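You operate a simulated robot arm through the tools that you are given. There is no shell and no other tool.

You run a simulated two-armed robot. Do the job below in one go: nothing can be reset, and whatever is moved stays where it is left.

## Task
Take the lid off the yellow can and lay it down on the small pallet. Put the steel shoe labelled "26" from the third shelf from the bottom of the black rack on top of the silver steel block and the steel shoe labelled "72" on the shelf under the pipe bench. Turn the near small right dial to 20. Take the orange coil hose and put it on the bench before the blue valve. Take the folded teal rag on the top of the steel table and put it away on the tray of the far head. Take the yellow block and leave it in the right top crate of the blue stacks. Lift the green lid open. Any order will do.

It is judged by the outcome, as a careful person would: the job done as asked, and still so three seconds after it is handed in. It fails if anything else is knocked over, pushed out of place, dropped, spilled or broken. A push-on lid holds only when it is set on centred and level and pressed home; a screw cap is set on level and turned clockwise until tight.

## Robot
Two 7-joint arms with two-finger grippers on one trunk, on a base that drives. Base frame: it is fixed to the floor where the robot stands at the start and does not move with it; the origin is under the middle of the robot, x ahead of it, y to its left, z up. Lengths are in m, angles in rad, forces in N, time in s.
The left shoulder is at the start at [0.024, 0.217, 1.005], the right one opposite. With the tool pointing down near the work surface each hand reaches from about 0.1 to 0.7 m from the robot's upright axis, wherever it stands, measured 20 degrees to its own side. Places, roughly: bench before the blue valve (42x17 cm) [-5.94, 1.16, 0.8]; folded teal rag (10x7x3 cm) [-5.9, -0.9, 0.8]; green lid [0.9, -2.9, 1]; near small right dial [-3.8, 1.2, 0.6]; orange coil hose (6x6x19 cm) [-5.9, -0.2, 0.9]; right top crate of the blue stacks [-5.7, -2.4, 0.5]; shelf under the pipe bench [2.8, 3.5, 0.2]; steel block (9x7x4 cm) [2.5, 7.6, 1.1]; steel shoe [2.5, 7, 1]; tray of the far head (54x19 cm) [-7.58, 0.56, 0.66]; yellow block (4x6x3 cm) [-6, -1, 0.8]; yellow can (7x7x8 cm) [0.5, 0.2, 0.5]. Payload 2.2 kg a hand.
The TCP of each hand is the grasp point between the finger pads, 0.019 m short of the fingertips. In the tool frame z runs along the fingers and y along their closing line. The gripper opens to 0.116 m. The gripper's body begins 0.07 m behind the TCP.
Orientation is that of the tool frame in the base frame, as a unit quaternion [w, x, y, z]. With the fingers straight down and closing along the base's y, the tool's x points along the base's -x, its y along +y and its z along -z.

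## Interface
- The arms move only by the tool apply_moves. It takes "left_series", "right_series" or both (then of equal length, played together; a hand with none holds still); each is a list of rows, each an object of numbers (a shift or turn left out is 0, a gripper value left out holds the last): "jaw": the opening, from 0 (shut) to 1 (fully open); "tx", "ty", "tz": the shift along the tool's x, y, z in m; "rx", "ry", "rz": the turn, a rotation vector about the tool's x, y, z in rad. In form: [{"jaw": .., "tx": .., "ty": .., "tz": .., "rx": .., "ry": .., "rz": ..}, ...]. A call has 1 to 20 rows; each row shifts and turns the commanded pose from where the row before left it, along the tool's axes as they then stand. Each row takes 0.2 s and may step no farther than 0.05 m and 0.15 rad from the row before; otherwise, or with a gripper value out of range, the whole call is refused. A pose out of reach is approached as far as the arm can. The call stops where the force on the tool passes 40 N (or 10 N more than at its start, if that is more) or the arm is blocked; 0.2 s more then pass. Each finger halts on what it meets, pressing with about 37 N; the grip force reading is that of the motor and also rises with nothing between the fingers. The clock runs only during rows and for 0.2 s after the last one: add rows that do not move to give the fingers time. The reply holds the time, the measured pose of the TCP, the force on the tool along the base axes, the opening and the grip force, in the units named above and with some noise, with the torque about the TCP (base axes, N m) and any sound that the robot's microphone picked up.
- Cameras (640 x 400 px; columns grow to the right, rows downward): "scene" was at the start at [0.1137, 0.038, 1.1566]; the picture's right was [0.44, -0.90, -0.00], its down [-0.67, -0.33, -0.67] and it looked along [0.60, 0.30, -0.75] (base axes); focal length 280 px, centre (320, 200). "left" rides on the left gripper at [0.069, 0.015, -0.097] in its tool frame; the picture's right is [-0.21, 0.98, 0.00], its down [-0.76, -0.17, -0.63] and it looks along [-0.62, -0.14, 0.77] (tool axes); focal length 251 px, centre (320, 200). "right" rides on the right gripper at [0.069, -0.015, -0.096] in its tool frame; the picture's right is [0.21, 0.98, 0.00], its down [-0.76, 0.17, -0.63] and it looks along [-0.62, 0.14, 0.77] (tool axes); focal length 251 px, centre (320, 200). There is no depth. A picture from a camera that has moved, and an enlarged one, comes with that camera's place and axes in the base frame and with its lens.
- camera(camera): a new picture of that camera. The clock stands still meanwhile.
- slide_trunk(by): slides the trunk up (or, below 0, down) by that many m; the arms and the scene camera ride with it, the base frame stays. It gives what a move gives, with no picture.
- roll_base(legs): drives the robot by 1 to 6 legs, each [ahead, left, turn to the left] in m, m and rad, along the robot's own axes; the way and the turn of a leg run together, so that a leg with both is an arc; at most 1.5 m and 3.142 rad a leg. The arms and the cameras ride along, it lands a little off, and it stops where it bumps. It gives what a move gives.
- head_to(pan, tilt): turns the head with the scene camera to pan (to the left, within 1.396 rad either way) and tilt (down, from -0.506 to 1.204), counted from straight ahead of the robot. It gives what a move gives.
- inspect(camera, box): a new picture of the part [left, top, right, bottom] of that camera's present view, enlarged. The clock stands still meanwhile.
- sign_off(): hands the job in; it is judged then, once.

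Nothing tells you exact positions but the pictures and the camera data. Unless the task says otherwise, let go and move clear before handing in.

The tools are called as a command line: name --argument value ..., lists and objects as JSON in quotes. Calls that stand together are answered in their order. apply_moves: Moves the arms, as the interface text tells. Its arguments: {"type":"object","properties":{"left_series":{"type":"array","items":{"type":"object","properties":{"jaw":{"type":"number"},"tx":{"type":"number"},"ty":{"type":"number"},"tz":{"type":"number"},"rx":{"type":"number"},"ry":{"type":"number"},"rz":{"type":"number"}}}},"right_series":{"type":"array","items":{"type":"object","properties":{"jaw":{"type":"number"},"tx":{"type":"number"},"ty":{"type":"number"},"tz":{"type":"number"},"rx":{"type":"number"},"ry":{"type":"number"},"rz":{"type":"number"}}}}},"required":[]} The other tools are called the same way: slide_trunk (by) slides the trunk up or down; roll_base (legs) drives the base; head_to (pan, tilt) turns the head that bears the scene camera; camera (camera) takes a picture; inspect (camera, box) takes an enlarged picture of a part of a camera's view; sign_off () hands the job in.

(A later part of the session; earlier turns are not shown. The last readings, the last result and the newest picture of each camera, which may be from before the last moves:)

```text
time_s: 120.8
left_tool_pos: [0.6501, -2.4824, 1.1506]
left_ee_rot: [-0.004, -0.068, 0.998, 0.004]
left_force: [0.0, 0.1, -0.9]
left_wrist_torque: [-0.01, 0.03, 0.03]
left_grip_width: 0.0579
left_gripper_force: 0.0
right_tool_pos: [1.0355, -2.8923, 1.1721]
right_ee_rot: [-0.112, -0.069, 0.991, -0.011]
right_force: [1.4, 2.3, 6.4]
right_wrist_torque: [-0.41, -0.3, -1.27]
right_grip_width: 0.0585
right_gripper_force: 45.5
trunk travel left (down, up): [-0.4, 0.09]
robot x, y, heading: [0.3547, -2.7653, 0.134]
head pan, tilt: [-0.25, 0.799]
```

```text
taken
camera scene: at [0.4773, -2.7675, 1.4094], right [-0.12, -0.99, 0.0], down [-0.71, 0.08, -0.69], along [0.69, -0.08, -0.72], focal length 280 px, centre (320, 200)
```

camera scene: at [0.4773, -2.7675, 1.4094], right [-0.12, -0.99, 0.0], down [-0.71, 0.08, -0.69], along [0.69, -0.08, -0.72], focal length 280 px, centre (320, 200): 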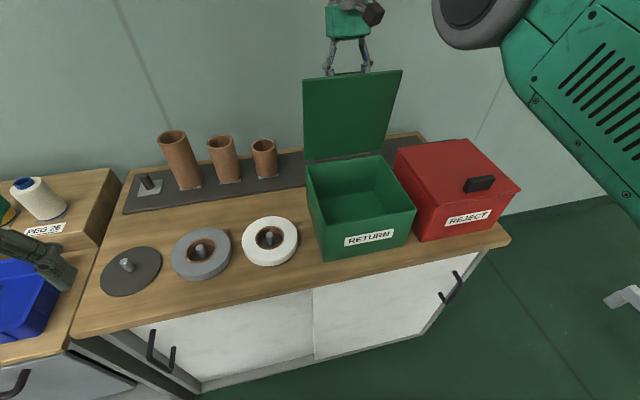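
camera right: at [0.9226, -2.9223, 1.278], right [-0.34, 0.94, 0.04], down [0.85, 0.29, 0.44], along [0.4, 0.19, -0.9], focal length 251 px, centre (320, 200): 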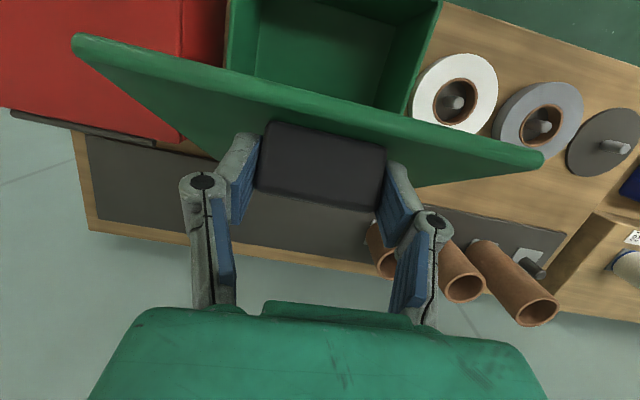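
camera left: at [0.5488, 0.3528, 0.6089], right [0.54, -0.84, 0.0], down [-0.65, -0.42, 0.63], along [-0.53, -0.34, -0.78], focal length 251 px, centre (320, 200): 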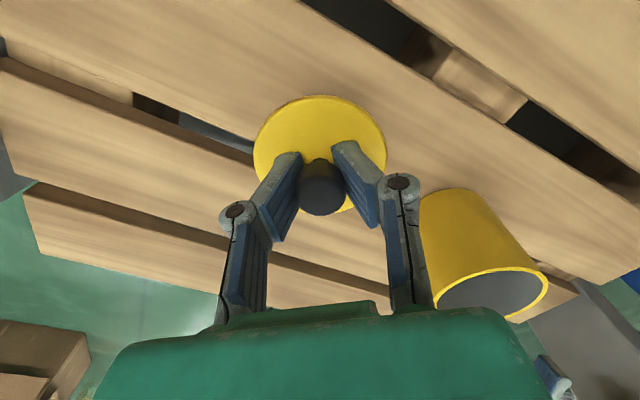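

roll_base --legs '[[0.035, 0, 0]]'

camera --camera "scene"

camera --camera "right"

```text
time_s: 121.7
left_tool_pos: [0.6819, -2.4801, 1.1464]
left_ee_rot: [-0.011, -0.067, 0.998, 0.004]
left_force: [-0.2, -0.8, 0.4]
left_wrist_torque: [-0.05, 0.05, -0.02]
left_grip_width: 0.0579
left_gripper_force: 0.1
right_tool_pos: [1.069, -2.8866, 1.1731]
right_ee_rot: [-0.113, -0.07, 0.991, -0.012]
right_force: [-7.7, 2.0, -24.6]
right_wrist_torque: [-0.07, 0.19, -1.05]
right_grip_width: 0.0587
right_gripper_force: 45.4
trunk travel left (down, up): [-0.4, 0.09]
robot x, y, heading: [0.3908, -2.7577, 0.131]
head pan, tilt: [-0.25, 0.799]
```

```text
taken
camera scene: at [0.5151, -2.7637, 1.4089], right [-0.12, -0.99, 0.0], down [-0.72, 0.08, -0.69], along [0.69, -0.08, -0.72], focal length 280 px, centre (320, 200)
```

scene: 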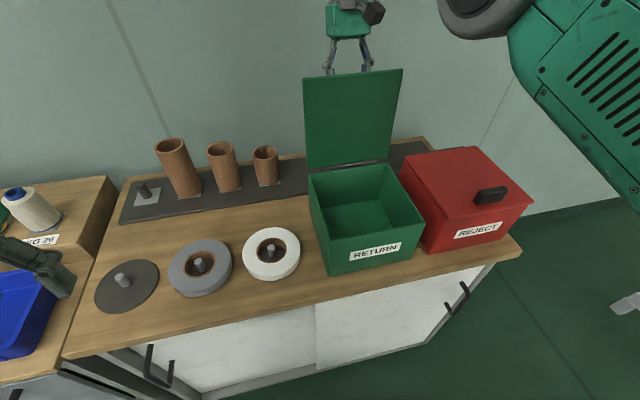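

```text
taken
camera right: at [1.0267, -2.9099, 1.2831], right [-0.34, 0.94, 0.04], down [0.85, 0.29, 0.44], along [0.4, 0.19, -0.9], focal length 251 px, centre (320, 200)
```

right: 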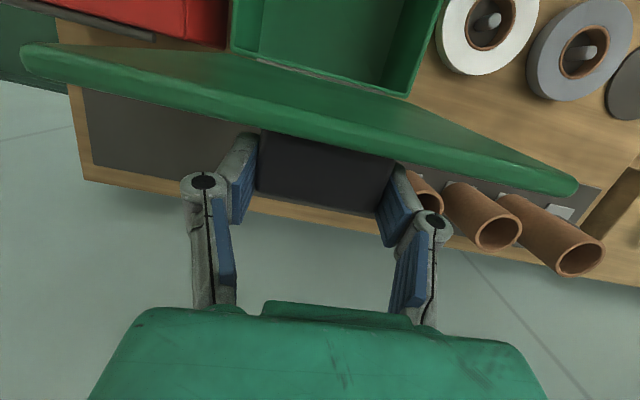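

The lid is past vertical at about 100°. I'll relieve the upward pull, then push a little further to find whether it rests at a stop.

apply_moves --right_series '[{"tx": -0.001, "tz": 0.004}, {"tx": 0.0, "tz": 0.002}, {}]'

roll_base --legs '[[0.02, 0, 0]]'

camera --camera "scene"

```text
time_s: 122.5
left_tool_pos: [0.6732, -2.4795, 1.1441]
left_ee_rot: [-0.014, -0.067, 0.998, 0.003]
left_force: [-0.2, -0.4, 0.6]
left_wrist_torque: [0.0, 0.01, -0.03]
left_grip_width: 0.0578
left_gripper_force: 0.0
right_tool_pos: [1.066, -2.8885, 1.1728]
right_ee_rot: [-0.109, -0.069, 0.991, -0.013]
right_force: [10.7, -2.1, 11.5]
right_wrist_torque: [-0.23, -1.31, -0.87]
right_grip_width: 0.0587
right_gripper_force: 45.3
trunk travel left (down, up): [-0.4, 0.09]
robot x, y, heading: [0.3858, -2.7615, 0.133]
head pan, tilt: [-0.25, 0.799]
```

```text
time_s: 123.2
left_tool_pos: [0.6937, -2.4786, 1.1446]
left_ee_rot: [-0.016, -0.067, 0.998, 0.004]
left_force: [-0.6, 0.1, 0.3]
left_wrist_torque: [-0.02, 0.02, -0.01]
left_grip_width: 0.0581
left_gripper_force: 0.1
right_tool_pos: [1.0852, -2.8861, 1.168]
right_ee_rot: [-0.114, -0.07, 0.991, -0.014]
right_force: [-1.5, -1.9, -12.9]
right_wrist_torque: [-0.24, -0.66, -0.88]
right_grip_width: 0.0585
right_gripper_force: 45.4
trunk travel left (down, up): [-0.4, 0.09]
robot x, y, heading: [0.4071, -2.7558, 0.131]
head pan, tilt: [-0.25, 0.799]
```

```text
taken
camera scene: at [0.534, -2.7617, 1.409], right [-0.12, -0.99, 0.0], down [-0.72, 0.08, -0.69], along [0.69, -0.08, -0.72], focal length 280 px, centre (320, 200)
```

scene: 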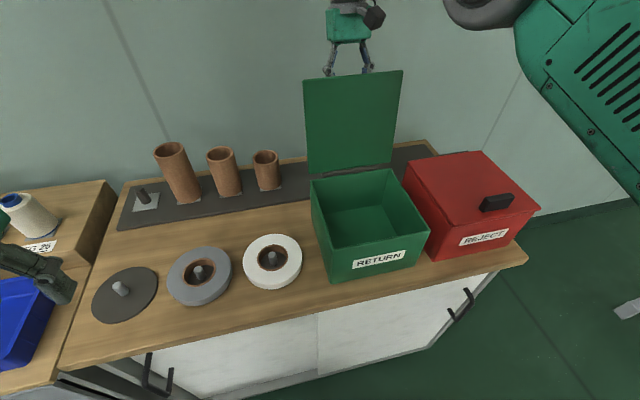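

apply_moves --right_series '[{"tx": -0.004, "tz": 0.003}, {"tx": -0.008, "tz": 0.0025}, {}]'

camera --camera "right"

```text
time_s: 124.0
left_tool_pos: [0.6876, -2.4788, 1.1435]
left_ee_rot: [-0.017, -0.066, 0.998, 0.005]
left_force: [-0.9, -0.6, -0.6]
left_wrist_torque: [0.0, 0.0, 0.04]
left_grip_width: 0.0582
left_gripper_force: 0.1
right_tool_pos: [1.0909, -2.8866, 1.1651]
right_ee_rot: [-0.11, -0.068, 0.991, -0.013]
right_force: [-1.0, -4.6, 10.6]
right_wrist_torque: [-0.1, 1.27, -0.96]
right_grip_width: 0.0585
right_gripper_force: 44.8
trunk travel left (down, up): [-0.4, 0.09]
robot x, y, heading: [0.4098, -2.7608, 0.131]
head pan, tilt: [-0.25, 0.799]
```

```text
taken
camera right: at [1.0476, -2.9074, 1.2751], right [-0.34, 0.94, 0.04], down [0.84, 0.29, 0.45], along [0.41, 0.19, -0.89], focal length 251 px, centre (320, 200)
```

right: 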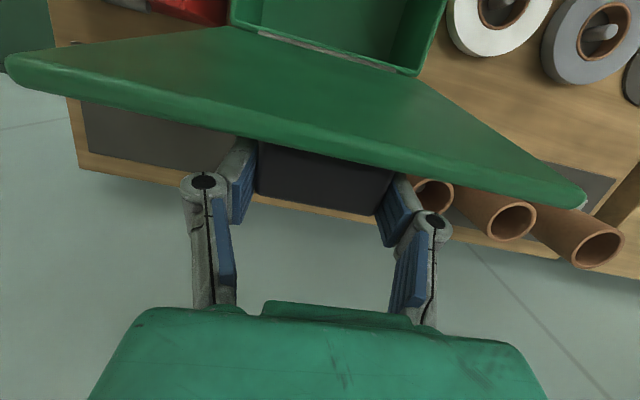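

We now look onto the lid's inner face, about 108° open. I'll open the fingers gently and see whether it stays.

apply_moves --right_series '[{"jaw": 0.55}, {"jaw": 0.62}, {"jaw": 0.7}, {}, {}]'

camera --camera "right"

camera --camera "scene"

```text
time_s: 125.2
left_tool_pos: [0.6872, -2.477, 1.1424]
left_ee_rot: [-0.02, -0.067, 0.998, 0.003]
left_force: [0.2, 0.4, -0.6]
left_wrist_torque: [0.0, 0.03, 0.01]
left_grip_width: 0.0579
left_gripper_force: 0.0
right_tool_pos: [1.0919, -2.8835, 1.1633]
right_ee_rot: [-0.111, -0.069, 0.991, -0.013]
right_force: [0.5, -0.2, -0.6]
right_wrist_torque: [0.04, 0.01, -0.01]
right_grip_width: 0.0811
right_gripper_force: 0.0
trunk travel left (down, up): [-0.4, 0.09]
robot x, y, heading: [0.4088, -2.762, 0.13]
head pan, tilt: [-0.25, 0.799]
```

```text
taken
camera right: at [1.0488, -2.9055, 1.2738], right [-0.34, 0.94, 0.04], down [0.85, 0.29, 0.45], along [0.41, 0.19, -0.89], focal length 251 px, centre (320, 200)
```

right: 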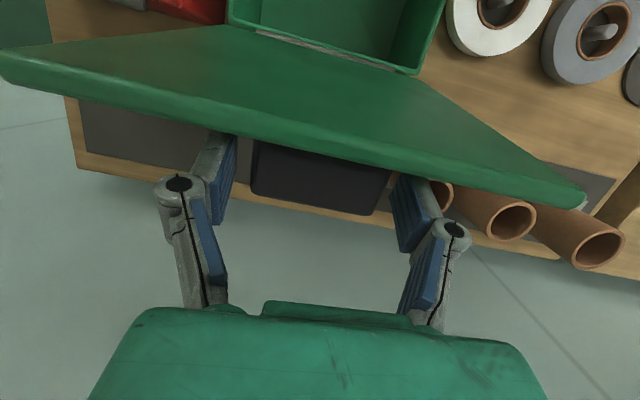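

```text
taken
camera scene: at [0.5318, -2.7604, 1.4096], right [-0.12, -0.99, 0.0], down [-0.71, 0.08, -0.69], along [0.69, -0.08, -0.72], focal length 280 px, centre (320, 200)
```

scene: 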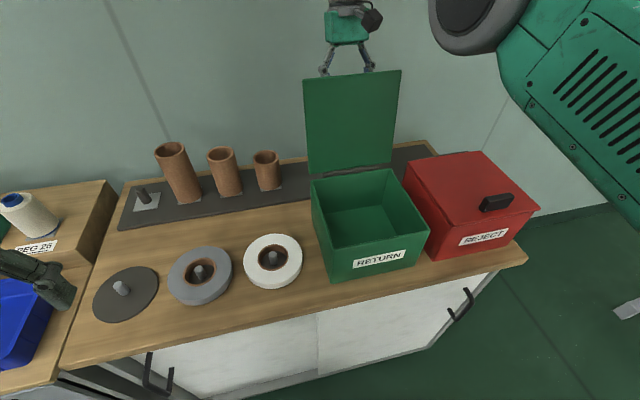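

The lid stays open by itself. I'll withdraw the fingers upward along the lid's slope so as not to disturb it.

apply_moves --right_series '[{"jaw": 0.85}, {"tx": -0.0025, "tz": -0.016}, {"tx": -0.0025, "tz": -0.016}, {"tx": -0.0025, "tz": -0.016}, {}]'

camera --camera "right"

```text
time_s: 126.4
left_tool_pos: [0.6875, -2.4784, 1.1419]
left_ee_rot: [-0.02, -0.068, 0.997, 0.003]
left_force: [0.0, 0.0, -0.2]
left_wrist_torque: [-0.03, 0.03, 0.01]
left_grip_width: 0.058
left_gripper_force: 0.0
right_tool_pos: [1.093, -2.8845, 1.1978]
right_ee_rot: [-0.112, -0.069, 0.991, -0.013]
right_force: [0.4, 0.7, 0.7]
right_wrist_torque: [-0.01, -0.04, 0.0]
right_grip_width: 0.0986
right_gripper_force: 0.1
right hand out of reach, approached as far as the arm can: row 3, 4
trunk travel left (down, up): [-0.4, 0.09]
robot x, y, heading: [0.4082, -2.7591, 0.133]
head pan, tilt: [-0.25, 0.799]
```

```text
taken
camera right: at [1.0505, -2.9061, 1.308], right [-0.34, 0.94, 0.04], down [0.85, 0.29, 0.45], along [0.41, 0.19, -0.89], focal length 251 px, centre (320, 200)
```

right: 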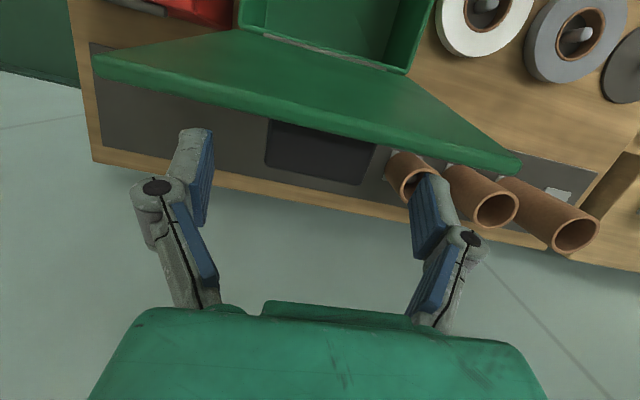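

slide_trunk --by 0.07

camera --camera "right"

camera --camera "scene"

```text
time_s: 127.5
left_tool_pos: [0.6884, -2.4776, 1.2116]
left_ee_rot: [-0.02, -0.066, 0.998, 0.003]
left_force: [0.4, 0.9, 0.6]
left_wrist_torque: [0.02, 0.02, 0.01]
left_grip_width: 0.0581
left_gripper_force: 0.0
right_tool_pos: [1.0931, -2.8839, 1.2685]
right_ee_rot: [-0.111, -0.069, 0.991, -0.013]
right_force: [0.6, 0.2, 0.3]
right_wrist_torque: [0.01, 0.0, 0.02]
right_grip_width: 0.0985
right_gripper_force: 0.0
trunk travel left (down, up): [-0.47, 0.02]
robot x, y, heading: [0.4055, -2.7562, 0.133]
head pan, tilt: [-0.25, 0.799]
```

```text
taken
camera right: at [1.0508, -2.9062, 1.3777], right [-0.34, 0.94, 0.04], down [0.85, 0.29, 0.45], along [0.41, 0.19, -0.89], focal length 251 px, centre (320, 200)
```

right: 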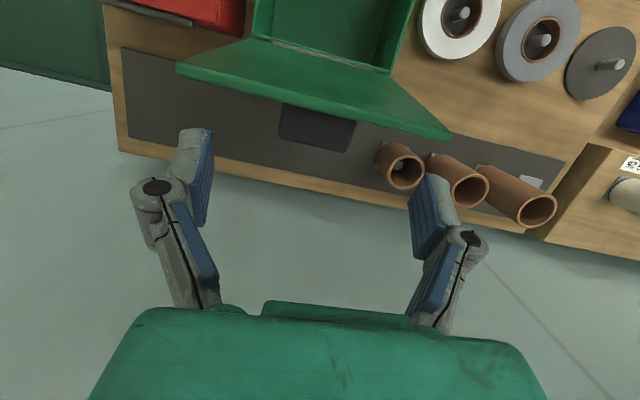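

```text
taken
camera scene: at [0.5324, -2.7603, 1.4795], right [-0.12, -0.99, 0.0], down [-0.71, 0.08, -0.69], along [0.69, -0.08, -0.72], focal length 280 px, centre (320, 200)
```

scene: 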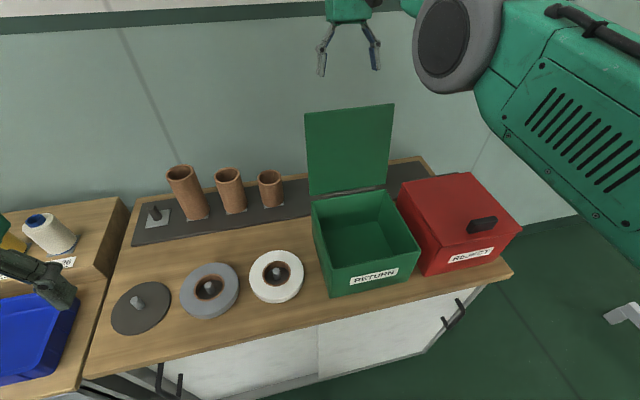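

The lid stands open, steady. I'll draw the right hand back over it, straighten it, and then back away from the counter.

apply_moves --right_series '[{"tx": 0.0342, "tz": 0.0076}, {"tx": 0.0342, "tz": 0.0076}, {"tx": 0.0342, "tz": 0.0076}, {"tx": 0.0342, "tz": 0.0076}, {"tx": 0.0342, "tz": 0.0076}, {"tx": 0.0342, "tz": 0.0076}, {"tx": 0.0342, "tz": 0.0076}, {"ry": -0.12}, {"ry": -0.12}, {"tx": 0.035}, {"tx": 0.035}, {}]'

roll_base --legs '[[-0.35, 0, 0]]'

camera --camera "scene"

```text
time_s: 130.1
left_tool_pos: [0.6886, -2.4775, 1.2119]
left_ee_rot: [-0.02, -0.067, 0.998, 0.003]
left_force: [0.4, 0.2, 0.3]
left_wrist_torque: [0.0, 0.03, 0.02]
left_grip_width: 0.0582
left_gripper_force: 0.0
right_tool_pos: [1.1292, -2.8655, 1.2956]
right_ee_rot: [0.008, -0.071, 0.997, -0.005]
right_force: [-0.2, 0.9, 0.2]
right_wrist_torque: [0.05, -0.03, -0.01]
right_grip_width: 0.0987
right_gripper_force: 0.0
right hand out of reach, approached as far as the arm can: row 1, 2, 3, 4, 5, 6, 7, 8, 9, 10, 11
trunk travel left (down, up): [-0.47, 0.02]
robot x, y, heading: [0.4056, -2.7586, 0.136]
head pan, tilt: [-0.25, 0.799]
```

```text
time_s: 132.4
left_tool_pos: [0.3447, -2.5237, 1.2112]
left_ee_rot: [-0.019, -0.066, 0.998, 0.003]
left_force: [-0.5, -0.9, 0.4]
left_wrist_torque: [0.0, 0.04, -0.01]
left_grip_width: 0.0582
left_gripper_force: 0.0
right_tool_pos: [0.7853, -2.9123, 1.2959]
right_ee_rot: [0.007, -0.069, 0.998, -0.005]
right_force: [0.2, -0.2, -0.8]
right_wrist_torque: [0.03, 0.02, 0.01]
right_grip_width: 0.0987
right_gripper_force: 0.1
trunk travel left (down, up): [-0.47, 0.02]
robot x, y, heading: [0.0644, -2.8027, 0.13]
head pan, tilt: [-0.25, 0.799]
```

```text
taken
camera scene: at [0.1893, -2.806, 1.4793], right [-0.12, -0.99, 0.0], down [-0.72, 0.09, -0.69], along [0.69, -0.08, -0.72], focal length 280 px, centre (320, 200)
```

scene: 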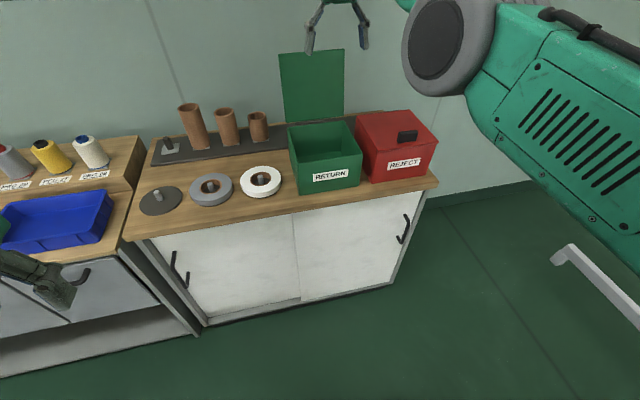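

The green lid is open and steady, and I'm clear of the counter. Now I'll fold the right arm back and lower the trunk.

apply_moves --right_series '[{"tx": 0.04}, {"tx": 0.04}, {"tx": 0.04}, {"tx": 0.04}, {"tx": 0.04}, {"tx": 0.04}, {"tx": 0.04}, {"tx": 0.04}, {}]'

```text
time_s: 134.4
left_tool_pos: [0.3374, -2.525, 1.2083]
left_ee_rot: [-0.025, -0.066, 0.998, 0.003]
left_force: [0.3, -0.2, 0.0]
left_wrist_torque: [-0.04, -0.01, -0.02]
left_grip_width: 0.058
left_gripper_force: 0.1
right_tool_pos: [0.7555, -2.8853, 1.3584]
right_ee_rot: [0.009, -0.069, 0.998, -0.004]
right_force: [-0.7, 0.1, -0.1]
right_wrist_torque: [0.02, 0.02, 0.01]
right_grip_width: 0.0986
right_gripper_force: 0.2
right hand out of reach, approached as far as the arm can: row 1, 2, 3, 4, 5, 6, 7, 8
trunk travel left (down, up): [-0.47, 0.02]
robot x, y, heading: [0.0647, -2.8027, 0.128]
head pan, tilt: [-0.25, 0.799]
```

The arm didn't follow: my commands have likely run past where the solver could track. I'll bring the command forward again to a reachable place and see if the arm follows.

apply_moves --right_series '[{"tx": -0.04}, {"tx": -0.04}, {"tx": -0.04}, {"tx": -0.04}, {"tx": -0.04}, {"tx": -0.04}, {}]'

head_to --pan -0.5 --tilt 0.4

camera --camera "scene"

```text
time_s: 136.0
left_tool_pos: [0.3374, -2.5223, 1.2087]
left_ee_rot: [-0.025, -0.066, 0.997, 0.003]
left_force: [1.0, -0.3, 0.6]
left_wrist_torque: [-0.01, -0.04, -0.03]
left_grip_width: 0.0582
left_gripper_force: 0.1
right_tool_pos: [0.7767, -2.9079, 1.3274]
right_ee_rot: [0.009, -0.069, 0.998, -0.005]
right_force: [0.2, -0.6, -0.3]
right_wrist_torque: [-0.01, -0.01, -0.01]
right_grip_width: 0.0987
right_gripper_force: 0.2
right hand out of reach, approached as far as the arm can: row 1, 2, 3, 4, 5, 6
trunk travel left (down, up): [-0.47, 0.02]
robot x, y, heading: [0.0618, -2.8055, 0.127]
head pan, tilt: [-0.25, 0.799]
```

```text
time_s: 136.8
left_tool_pos: [0.338, -2.5247, 1.2097]
left_ee_rot: [-0.025, -0.066, 0.998, 0.003]
left_force: [-0.5, 0.0, 0.0]
left_wrist_torque: [0.02, -0.04, 0.0]
left_grip_width: 0.0579
left_gripper_force: 0.1
right_tool_pos: [0.7762, -2.9086, 1.327]
right_ee_rot: [0.009, -0.069, 0.998, -0.004]
right_force: [0.2, 0.4, 0.4]
right_wrist_torque: [0.04, -0.01, -0.02]
right_grip_width: 0.0986
right_gripper_force: 0.0
trunk travel left (down, up): [-0.47, 0.02]
robot x, y, heading: [0.0621, -2.8036, 0.13]
head pan, tilt: [-0.499, 0.4]
```

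```text
taken
camera scene: at [0.1936, -2.8297, 1.5146], right [-0.36, -0.93, 0.0], down [-0.37, 0.14, -0.92], along [0.86, -0.33, -0.39], focal length 280 px, centre (320, 200)
```

scene: 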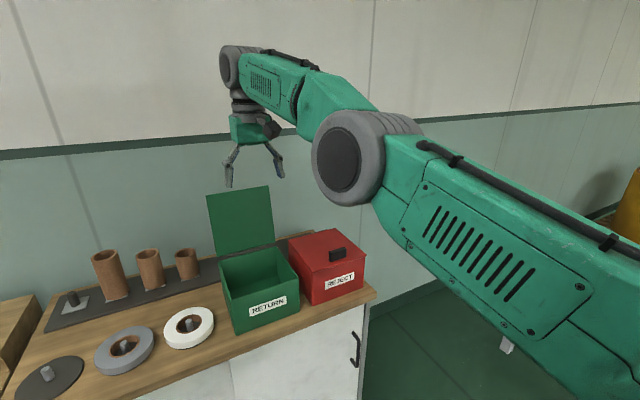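

The arm is nearly straight, so pure retraction is stuck at the singularity. I'll bring the command back out to where the hand is, then bend the arm by moving down and sideways.

apply_moves --right_series '[{"tx": -0.045}, {"tx": -0.045}, {"tx": -0.045}, {"tx": -0.045}, {"tx": -0.045}, {"tx": -0.045}, {"tx": -0.045}, {}]'

```text
time_s: 138.7
left_tool_pos: [0.3369, -2.5245, 1.2087]
left_ee_rot: [-0.024, -0.067, 0.997, 0.002]
left_force: [0.1, 0.5, 0.8]
left_wrist_torque: [0.0, -0.01, -0.01]
left_grip_width: 0.0579
left_gripper_force: 0.0
right_tool_pos: [0.7883, -2.931, 1.2996]
right_ee_rot: [0.01, -0.069, 0.998, -0.005]
right_force: [-0.6, -0.5, 0.4]
right_wrist_torque: [0.04, -0.04, 0.0]
right_grip_width: 0.0987
right_gripper_force: 0.1
right hand out of reach, approached as far as the arm can: row 1, 2, 3, 4, 5, 6, 7
trunk travel left (down, up): [-0.47, 0.02]
robot x, y, heading: [0.0662, -2.7999, 0.128]
head pan, tilt: [-0.499, 0.4]
```

I think the wrist can't point straight down so high and close. I'll back up slightly more and lower the hand while retracting.

roll_base --legs '[[-0.12, 0, 0]]'

apply_moves --right_series '[{"tx": 0.03, "tz": 0.035}, {"tx": 0.03, "tz": 0.035}, {"tx": 0.03, "tz": 0.035}, {"tx": 0.03, "tz": 0.035}, {}]'

```text
time_s: 139.9
left_tool_pos: [0.2187, -2.5389, 1.2069]
left_ee_rot: [-0.027, -0.065, 0.998, 0.002]
left_force: [-0.2, 0.2, -0.1]
left_wrist_torque: [-0.03, 0.0, -0.02]
left_grip_width: 0.0581
left_gripper_force: 0.0
right_tool_pos: [0.6731, -2.9454, 1.2987]
right_ee_rot: [0.008, -0.069, 0.998, -0.004]
right_force: [0.7, 0.0, 0.3]
right_wrist_torque: [-0.03, 0.02, -0.01]
right_grip_width: 0.0985
right_gripper_force: 0.2
trunk travel left (down, up): [-0.47, 0.02]
robot x, y, heading: [-0.0513, -2.8157, 0.127]
head pan, tilt: [-0.499, 0.4]
```

```text
time_s: 141.1
left_tool_pos: [0.2099, -2.5412, 1.2051]
left_ee_rot: [-0.031, -0.065, 0.997, 0.002]
left_force: [-0.2, -0.8, 0.5]
left_wrist_torque: [0.0, -0.01, 0.01]
left_grip_width: 0.0582
left_gripper_force: 0.2
right_tool_pos: [0.6854, -2.9316, 1.1897]
right_ee_rot: [0.012, -0.069, 0.998, -0.005]
right_force: [0.8, 0.1, 0.3]
right_wrist_torque: [0.0, 0.01, 0.0]
right_grip_width: 0.0986
right_gripper_force: 0.0
right hand out of reach, approached as far as the arm can: row 1, 2, 3, 4
trunk travel left (down, up): [-0.47, 0.02]
robot x, y, heading: [-0.0586, -2.8161, 0.131]
head pan, tilt: [-0.499, 0.4]
```

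apply_moves --right_series '[{"tx": 0.04}, {"tx": 0.04}, {"tx": 0.04}, {"tx": 0.04}, {}]'

camera --camera "scene"

```text
time_s: 142.3
left_tool_pos: [0.2097, -2.541, 1.2052]
left_ee_rot: [-0.031, -0.065, 0.997, 0.002]
left_force: [-1.0, -0.2, 0.0]
left_wrist_torque: [0.03, -0.01, -0.04]
left_grip_width: 0.0578
left_gripper_force: 0.2
right_tool_pos: [0.6804, -2.9201, 1.1985]
right_ee_rot: [0.01, -0.069, 0.998, -0.004]
right_force: [1.4, 0.0, -0.2]
right_wrist_torque: [0.0, -0.02, 0.02]
right_grip_width: 0.0986
right_gripper_force: 0.1
right hand out of reach, approached as far as the arm can: row 1, 2, 3, 4
trunk travel left (down, up): [-0.47, 0.02]
robot x, y, heading: [-0.058, -2.819, 0.128]
head pan, tilt: [-0.499, 0.4]
```

```text
taken
camera scene: at [0.0734, -2.8453, 1.5147], right [-0.36, -0.93, 0.0], down [-0.37, 0.14, -0.92], along [0.86, -0.33, -0.39], focal length 280 px, centre (320, 200)
```

scene: 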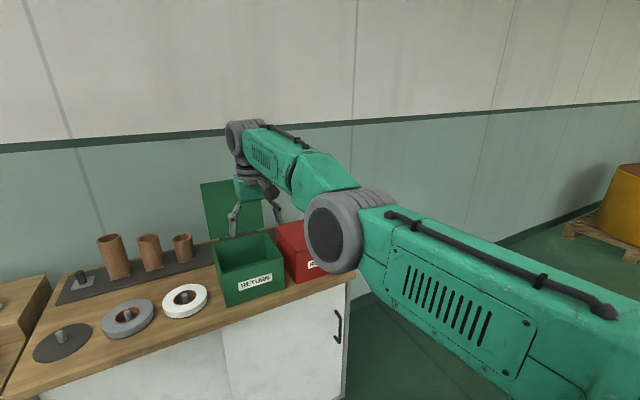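

I'll turn to face along the aisle (+y), where there is free space to sort the arm out.

roll_base --legs '[[0, 0, 1.44]]'

camera --camera "scene"

apply_moves --right_series '[{"tz": 0.04}, {"tz": 0.04}, {"tz": 0.04}, {"tz": 0.04}, {"tz": 0.04}, {}]'

```text
time_s: 146.2
left_tool_pos: [-0.295, -2.5163, 1.2055]
left_ee_rot: [-0.026, -0.705, 0.708, -0.018]
left_force: [0.8, 0.6, -0.6]
left_wrist_torque: [0.03, 0.01, 0.04]
left_grip_width: 0.0583
left_gripper_force: 0.1
right_tool_pos: [0.1435, -2.1007, 1.1967]
right_ee_rot: [-0.01, 0.707, -0.707, -0.003]
right_force: [-0.3, 0.6, 0.0]
right_wrist_torque: [0.03, -0.02, 0.0]
right_grip_width: 0.0988
right_gripper_force: 0.0
trunk travel left (down, up): [-0.47, 0.02]
robot x, y, heading: [-0.0579, -2.8124, 1.565]
head pan, tilt: [-0.499, 0.4]
```

```text
taken
camera scene: at [-0.0121, -2.6922, 1.5146], right [0.88, -0.48, 0.0], down [-0.19, -0.34, -0.92], along [0.45, 0.8, -0.39], focal length 280 px, centre (320, 200)
```

scene: 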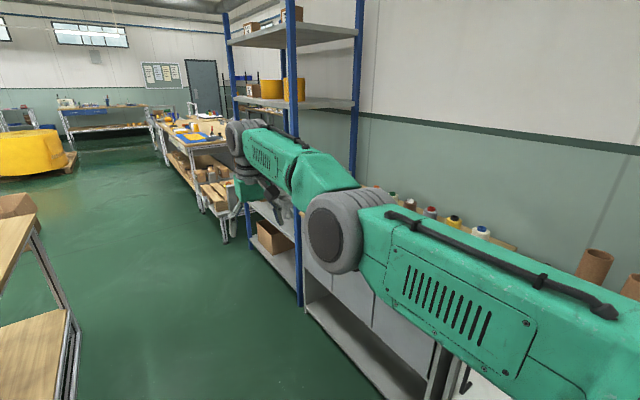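

```text
time_s: 147.6
left_tool_pos: [-0.2956, -2.5226, 1.2035]
left_ee_rot: [-0.028, -0.705, 0.709, -0.02]
left_force: [0.0, 0.5, -0.1]
left_wrist_torque: [-0.01, -0.02, -0.02]
left_grip_width: 0.058
left_gripper_force: 0.1
right_tool_pos: [0.1475, -2.1062, 0.999]
right_ee_rot: [-0.012, 0.707, -0.707, -0.004]
right_force: [-0.5, 0.2, -0.3]
right_wrist_torque: [0.02, 0.0, 0.01]
right_grip_width: 0.0988
right_gripper_force: 0.0
right hand out of reach, approached as far as the arm can: row 5
trunk travel left (down, up): [-0.47, 0.02]
robot x, y, heading: [-0.0536, -2.8175, 1.563]
head pan, tilt: [-0.499, 0.4]
```

Moving down worked. Now I retract again from this lower height.

apply_moves --right_series '[{"tx": 0.03, "tz": 0.02}, {"tx": 0.03, "tz": 0.02}, {"tx": 0.03, "tz": 0.01}, {"tx": 0.03}, {}]'

camera --camera "scene"

```text
time_s: 148.8
left_tool_pos: [-0.2958, -2.5217, 1.2047]
left_ee_rot: [-0.029, -0.705, 0.708, -0.021]
left_force: [-0.5, -1.3, 0.0]
left_wrist_torque: [0.04, -0.01, -0.04]
left_grip_width: 0.0581
left_gripper_force: 0.0
right_tool_pos: [0.1329, -2.1252, 0.9225]
right_ee_rot: [-0.012, 0.708, -0.706, -0.003]
right_force: [-0.1, -1.2, -0.7]
right_wrist_torque: [-0.03, 0.01, -0.01]
right_grip_width: 0.0985
right_gripper_force: 0.0
right hand out of reach, approached as far as the arm can: row 1, 2, 3, 4
trunk travel left (down, up): [-0.47, 0.02]
robot x, y, heading: [-0.0615, -2.818, 1.566]
head pan, tilt: [-0.499, 0.4]
```

```text
taken
camera scene: at [-0.0124, -2.6925, 1.5147], right [0.88, -0.48, 0.0], down [-0.19, -0.34, -0.92], along [0.45, 0.8, -0.39], focal length 280 px, centre (320, 200)
```

scene: 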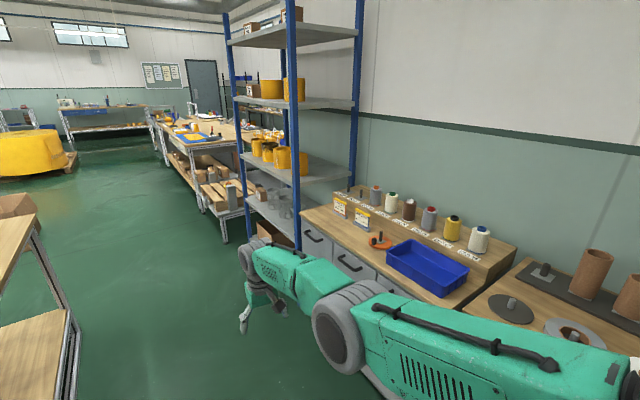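

The elbow is still locked straight. I'll try a sideways motion to the left, which should flex the elbow.

apply_moves --right_series '[{"ty": 0.04}, {"ty": 0.04}, {"ty": 0.04}, {"ty": 0.04, "tx": 0.01}, {"ty": 0.04, "tx": 0.02}, {}]'

apply_moves --right_series '[{"tx": 0.03}, {"tx": 0.03}, {"tx": 0.03}, {}]'

camera --camera "scene"

```text
time_s: 150.2
left_tool_pos: [-0.2967, -2.5221, 1.203]
left_ee_rot: [-0.027, -0.705, 0.708, -0.021]
left_force: [-0.3, -1.4, 0.4]
left_wrist_torque: [-0.02, -0.02, -0.04]
left_grip_width: 0.0583
left_gripper_force: 0.1
right_tool_pos: [-0.0584, -2.1851, 0.9294]
right_ee_rot: [-0.012, 0.707, -0.707, -0.003]
right_force: [-0.3, 0.0, 0.2]
right_wrist_torque: [-0.02, 0.03, -0.02]
right_grip_width: 0.0986
right_gripper_force: 0.1
right hand out of reach, approached as far as the arm can: row 1, 2, 3, 4
trunk travel left (down, up): [-0.47, 0.02]
robot x, y, heading: [-0.0573, -2.8201, 1.565]
head pan, tilt: [-0.499, 0.4]
```

```text
time_s: 151.2
left_tool_pos: [-0.2964, -2.5213, 1.2037]
left_ee_rot: [-0.027, -0.706, 0.708, -0.021]
left_force: [0.7, 0.4, -0.7]
left_wrist_torque: [0.0, 0.0, 0.0]
left_grip_width: 0.0585
left_gripper_force: 0.1
right_tool_pos: [-0.0571, -2.2778, 0.9276]
right_ee_rot: [-0.011, 0.708, -0.706, -0.004]
right_force: [-0.4, 0.6, 0.0]
right_wrist_torque: [0.03, -0.03, 0.01]
right_grip_width: 0.0987
right_gripper_force: 0.1
trunk travel left (down, up): [-0.47, 0.02]
robot x, y, heading: [-0.0588, -2.8224, 1.566]
head pan, tilt: [-0.499, 0.4]
```

```text
taken
camera scene: at [-0.0142, -2.693, 1.5147], right [0.88, -0.48, 0.0], down [-0.19, -0.34, -0.92], along [0.45, 0.8, -0.39], focal length 280 px, centre (320, 200)
```

scene: 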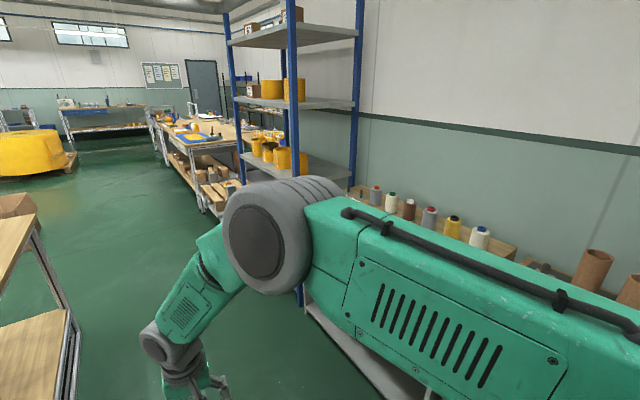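

That worked: the elbow is bent again. I'll bring the hand back to its travel place, then lower the trunk.

apply_moves --right_series '[{"tx": 0.03, "ty": -0.01, "tz": -0.03}, {"tx": 0.03, "ty": -0.015, "tz": -0.03}, {"tx": 0.03, "ty": -0.025, "tz": -0.03}, {"tx": 0.03, "ty": -0.025, "tz": -0.03}, {"tx": 0.03, "ty": -0.025, "tz": -0.03}, {"tx": 0.02, "ty": -0.03, "tz": -0.03}, {"tx": 0.01, "ty": -0.03, "tz": -0.035}, {"ty": -0.03, "tz": -0.035}, {"tz": -0.04}, {}]'

slide_trunk --by -0.32

head_to --pan 0.0 --tilt 0.3

camera --camera "scene"

```text
time_s: 153.4
left_tool_pos: [-0.2973, -2.5197, 1.2047]
left_ee_rot: [-0.026, -0.705, 0.708, -0.02]
left_force: [0.5, 0.2, -0.6]
left_wrist_torque: [0.01, -0.01, 0.01]
left_grip_width: 0.0582
left_gripper_force: 0.0
right_tool_pos: [0.129, -2.4623, 1.2178]
right_ee_rot: [-0.011, 0.709, -0.706, -0.004]
right_force: [0.4, 0.4, 0.1]
right_wrist_torque: [0.02, 0.02, -0.01]
right_grip_width: 0.0986
right_gripper_force: 0.1
trunk travel left (down, up): [-0.47, 0.02]
robot x, y, heading: [-0.0567, -2.8147, 1.568]
head pan, tilt: [-0.499, 0.4]
```

```text
time_s: 156.6
left_tool_pos: [-0.296, -2.5216, 0.8855]
left_ee_rot: [-0.026, -0.706, 0.708, -0.018]
left_force: [-0.5, 0.2, 0.2]
left_wrist_torque: [0.02, 0.0, 0.01]
left_grip_width: 0.0579
left_gripper_force: 0.0
right_tool_pos: [0.1297, -2.4636, 0.895]
right_ee_rot: [-0.012, 0.707, -0.707, -0.004]
right_force: [0.8, -0.9, 0.3]
right_wrist_torque: [-0.01, 0.02, -0.02]
right_grip_width: 0.0985
right_gripper_force: 0.0
trunk travel left (down, up): [-0.15, 0.34]
robot x, y, heading: [-0.0575, -2.8189, 1.569]
head pan, tilt: [-0.499, 0.4]
```

```text
time_s: 157.5
left_tool_pos: [-0.2961, -2.5218, 0.8856]
left_ee_rot: [-0.026, -0.705, 0.708, -0.019]
left_force: [0.4, -0.3, -0.6]
left_wrist_torque: [0.0, 0.01, 0.04]
left_grip_width: 0.058
left_gripper_force: 0.0
right_tool_pos: [0.1294, -2.4639, 0.897]
right_ee_rot: [-0.011, 0.708, -0.706, -0.005]
right_force: [-0.3, -0.2, 0.0]
right_wrist_torque: [-0.03, 0.02, 0.0]
right_grip_width: 0.0985
right_gripper_force: 0.0
trunk travel left (down, up): [-0.15, 0.34]
robot x, y, heading: [-0.0565, -2.8192, 1.563]
head pan, tilt: [0.0, 0.3]
```

```text
taken
camera scene: at [-0.0564, -2.6833, 1.2041], right [1.0, -0.01, 0.0], down [0.0, -0.3, -0.95], along [0.01, 0.95, -0.3], focal length 280 px, centre (320, 200)
```

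scene: 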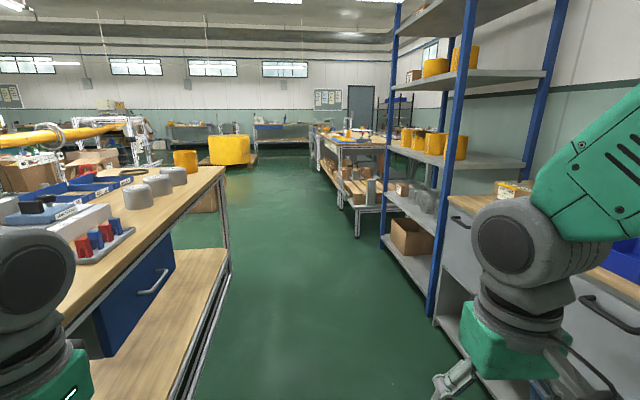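

The aisle north is visible, with a black rack at the far end. I'll enlarge that part.

inspect --camera "scene" --box '[180, 70, 430, 190]'

inspect --camera "scene" --box '[300, 80, 430, 150]'

```text
2.56 times, centred on (305, 130) of scene
camera zoom: at [-0.0564, -2.6833, 1.2041], right [1.0, -0.01, 0.0], down [0.0, -0.3, -0.95], along [0.01, 0.95, -0.3], focal length 716 px, centre (358, 379)
```

zoom: 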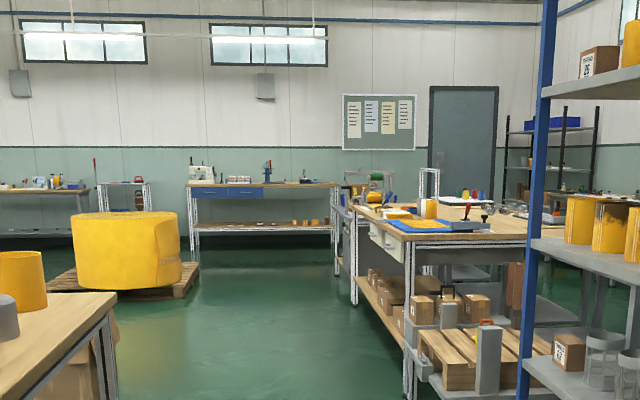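

```text
4.92 times, centred on (365, 115) of scene
camera zoom: at [-0.0564, -2.6833, 1.2041], right [1.0, -0.01, 0.0], down [0.0, -0.3, -0.95], along [0.01, 0.95, -0.3], focal length 1376 px, centre (98, 618)
```

zoom: 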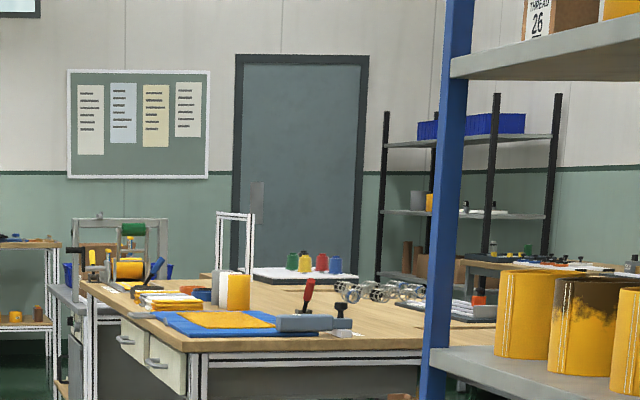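

The room is turned about 7° to my frame. I'll keep to the middle of the aisle, driving north past the rack and stopping before the cart to look again.

roll_base --legs '[[0, -0.2, 0], [1.05, 0, 0.1], [1.05, 0, 0]]'

camera --camera "scene"

```text
time_s: 169.2
left_tool_pos: [-0.2962, -0.4533, 0.8845]
left_ee_rot: [0.024, 0.747, -0.665, 0.021]
left_force: [-0.8, 0.7, -0.5]
left_wrist_torque: [-0.02, 0.01, 0.02]
left_grip_width: 0.0582
left_gripper_force: 0.1
right_tool_pos: [0.1193, -0.3459, 0.8957]
right_ee_rot: [-0.011, 0.749, -0.662, -0.004]
right_force: [1.4, 0.6, 0.2]
right_wrist_torque: [0.02, 0.0, 0.01]
right_grip_width: 0.0989
right_gripper_force: 0.0
trunk travel left (down, up): [-0.15, 0.34]
robot x, y, heading: [-0.0224, -0.7184, 1.684]
head pan, tilt: [0.0, 0.3]
```

```text
taken
camera scene: at [-0.0391, -0.5854, 1.204], right [0.99, 0.11, 0.0], down [0.03, -0.3, -0.95], along [-0.11, 0.95, -0.3], focal length 280 px, centre (320, 200)
```

scene: 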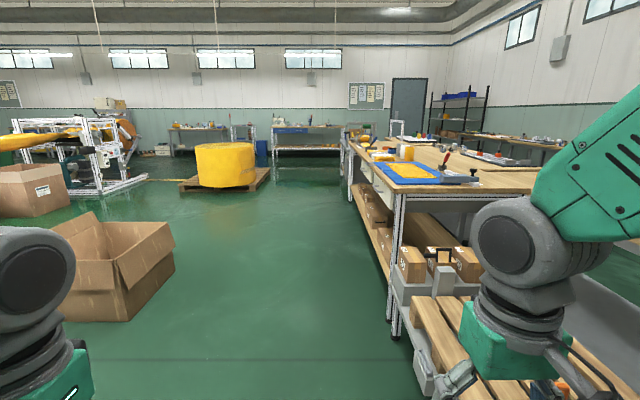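

Next I steer left of the cart between it and the open carton, then north along the benches.

roll_base --legs '[[0, 0, 0.21], [1.4, 0, 0], [0, 0, -0.2], [1.4, 0, 0], [0.7, 0, 0]]'

head_to --pan -0.5 --tilt 0.25

camera --camera "scene"

```text
time_s: 187.7
left_tool_pos: [-0.9688, 2.9626, 0.884]
left_ee_rot: [0.025, 0.747, -0.664, 0.021]
left_force: [0.2, 0.0, -0.9]
left_wrist_torque: [-0.01, -0.02, 0.03]
left_grip_width: 0.058
left_gripper_force: 0.0
right_tool_pos: [-0.5522, 3.0706, 0.8956]
right_ee_rot: [-0.01, 0.748, -0.664, -0.005]
right_force: [0.0, -0.9, 1.2]
right_wrist_torque: [-0.03, 0.02, 0.02]
right_grip_width: 0.0985
right_gripper_force: 0.0
trunk travel left (down, up): [-0.15, 0.34]
robot x, y, heading: [-0.6982, 2.6942, 1.683]
head pan, tilt: [0.0, 0.3]
```

```text
time_s: 188.6
left_tool_pos: [-0.9696, 2.9602, 0.8844]
left_ee_rot: [0.026, 0.746, -0.665, 0.022]
left_force: [-0.2, -0.4, -0.3]
left_wrist_torque: [0.01, -0.03, 0.0]
left_grip_width: 0.0578
left_gripper_force: 0.0
right_tool_pos: [-0.5529, 3.0683, 0.8971]
right_ee_rot: [-0.011, 0.749, -0.662, -0.006]
right_force: [-0.2, 0.5, 0.2]
right_wrist_torque: [-0.03, 0.02, -0.01]
right_grip_width: 0.0985
right_gripper_force: 0.1
trunk travel left (down, up): [-0.15, 0.34]
robot x, y, heading: [-0.6939, 2.6945, 1.679]
head pan, tilt: [-0.499, 0.25]
```

```text
taken
camera scene: at [-0.6664, 2.8247, 1.2088], right [0.93, -0.37, 0.0], down [-0.09, -0.23, -0.97], along [0.36, 0.9, -0.25], focal length 280 px, centre (320, 200)
```

scene: 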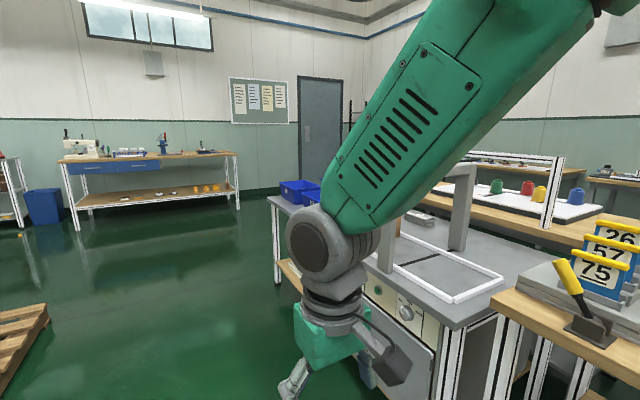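

A grey bench with blue bins is on my right, ending near y=4.3. I'll keep left of it and go further north.

roll_base --legs '[[0, 0.25, 0], [1.3, 0, 0], [0.8, 0, 0]]'

head_to --pan -0.9 --tilt 0.25

camera --camera "scene"

```text
time_s: 200.5
left_tool_pos: [-1.465, 5.018, 0.884]
left_ee_rot: [0.025, 0.749, -0.662, 0.022]
left_force: [0.1, -0.2, -0.2]
left_wrist_torque: [0.0, 0.0, 0.0]
left_grip_width: 0.0579
left_gripper_force: 0.0
right_tool_pos: [-1.0491, 5.1284, 0.8964]
right_ee_rot: [-0.011, 0.751, -0.66, -0.006]
right_force: [0.4, -0.2, 0.4]
right_wrist_torque: [-0.02, -0.04, -0.01]
right_grip_width: 0.0984
right_gripper_force: 0.0
trunk travel left (down, up): [-0.15, 0.34]
robot x, y, heading: [-1.1905, 4.7545, 1.688]
head pan, tilt: [-0.499, 0.25]
```

```text
time_s: 201.3
left_tool_pos: [-1.4656, 5.016, 0.8825]
left_ee_rot: [0.026, 0.748, -0.662, 0.024]
left_force: [-0.4, 0.4, 0.5]
left_wrist_torque: [0.02, 0.0, 0.0]
left_grip_width: 0.0581
left_gripper_force: 0.0
right_tool_pos: [-1.0492, 5.1268, 0.8973]
right_ee_rot: [-0.013, 0.751, -0.66, -0.006]
right_force: [0.8, 0.3, 0.2]
right_wrist_torque: [-0.07, 0.02, -0.02]
right_grip_width: 0.0986
right_gripper_force: 0.1
trunk travel left (down, up): [-0.15, 0.34]
robot x, y, heading: [-1.1905, 4.7517, 1.692]
head pan, tilt: [-0.901, 0.25]
```

```text
taken
camera scene: at [-1.1306, 4.8632, 1.2089], right [0.71, -0.7, 0.0], down [-0.17, -0.18, -0.97], along [0.68, 0.69, -0.25], focal length 280 px, centre (320, 200)
```

scene: 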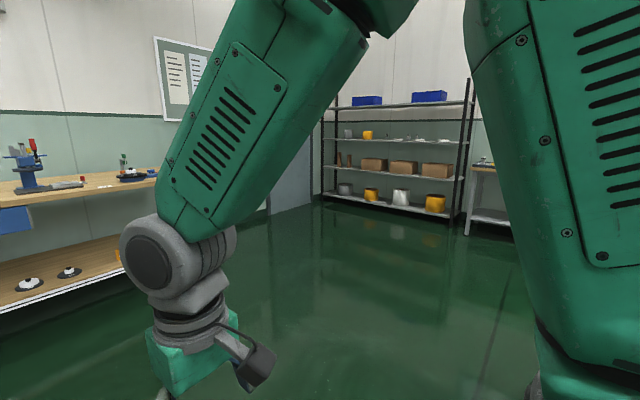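

The black rack has four shelves; its front faces me and spans roughly y 6.1–8.7 at x≈2.6. The floor between is clear, so I'll drive toward it.

roll_base --legs '[[0, 0, -1.013], [1.3, 0, 0], [1.0, 0, 0]]'

head_to --pan 0.0 --tilt 0.15

camera --camera "scene"

```text
time_s: 215.2
left_tool_pos: [0.687, 6.5628, 0.8827]
left_ee_rot: [-0.034, -0.328, 0.944, -0.007]
left_force: [0.2, -0.3, -0.5]
left_wrist_torque: [0.02, 0.01, 0.04]
left_grip_width: 0.058
left_gripper_force: 0.0
right_tool_pos: [0.9978, 6.2663, 0.8966]
right_ee_rot: [0.014, -0.331, 0.943, -0.001]
right_force: [-0.1, 0.1, -0.2]
right_wrist_torque: [0.01, -0.01, -0.02]
right_grip_width: 0.0986
right_gripper_force: 0.1
trunk travel left (down, up): [-0.15, 0.34]
robot x, y, heading: [0.6062, 6.1903, 0.666]
head pan, tilt: [-0.901, 0.25]
```

```text
time_s: 216.4
left_tool_pos: [0.6861, 6.5621, 0.8828]
left_ee_rot: [-0.036, -0.328, 0.944, -0.009]
left_force: [0.1, -0.2, 0.2]
left_wrist_torque: [0.01, -0.02, 0.0]
left_grip_width: 0.058
left_gripper_force: 0.1
right_tool_pos: [0.9962, 6.2639, 0.8968]
right_ee_rot: [0.014, -0.331, 0.943, -0.002]
right_force: [-0.8, 0.2, 0.2]
right_wrist_torque: [0.0, -0.01, 0.03]
right_grip_width: 0.0983
right_gripper_force: 0.1
trunk travel left (down, up): [-0.15, 0.34]
robot x, y, heading: [0.6041, 6.192, 0.666]
head pan, tilt: [0.0, 0.15]
```

```text
taken
camera scene: at [0.7118, 6.2762, 1.2181], right [0.62, -0.79, 0.0], down [-0.12, -0.09, -0.99], along [0.78, 0.61, -0.15], focal length 280 px, centre (320, 200)
```

scene: 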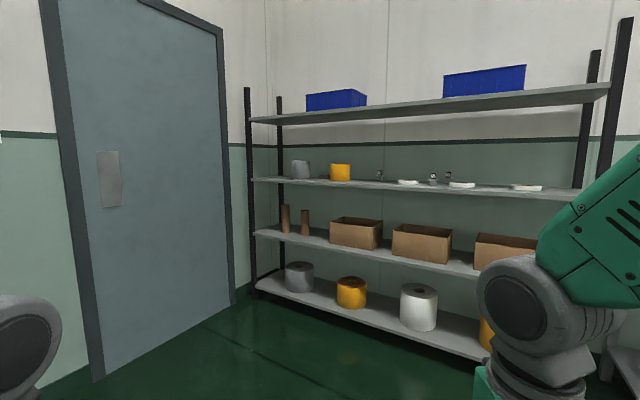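

inspect --camera "scene" --box '[250, 140, 570, 210]'

inspect --camera "scene" --box '[360, 150, 560, 210]'

```text
2.00 times, centred on (410, 175) of scene
camera zoom: at [0.7118, 6.2762, 1.2181], right [0.62, -0.79, 0.0], down [-0.12, -0.09, -0.99], along [0.78, 0.61, -0.15], focal length 559 px, centre (140, 250)
```

zoom: 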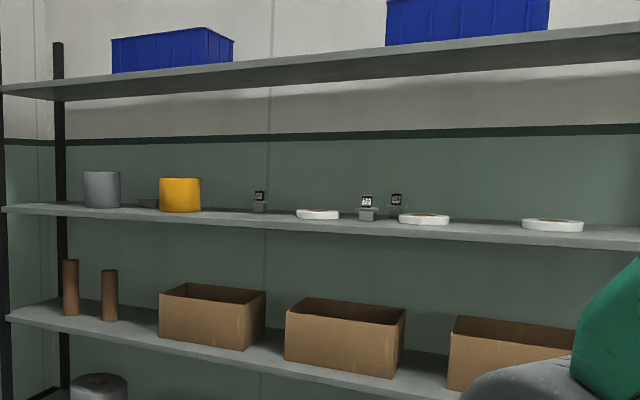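

```text
3.20 times, centred on (460, 180) of scene
camera zoom: at [0.7118, 6.2762, 1.2181], right [0.62, -0.79, 0.0], down [-0.12, -0.09, -0.99], along [0.78, 0.61, -0.15], focal length 894 px, centre (-128, 264)
```

zoom: 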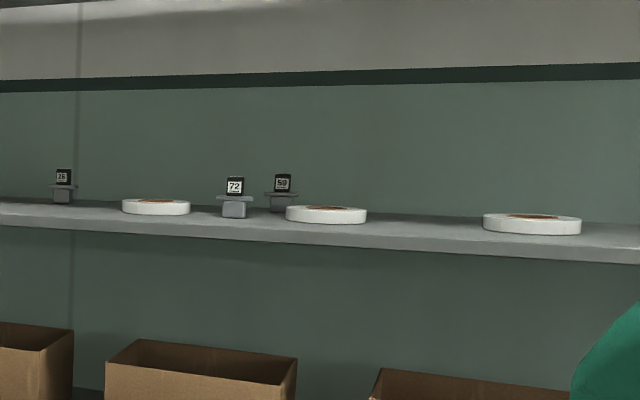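

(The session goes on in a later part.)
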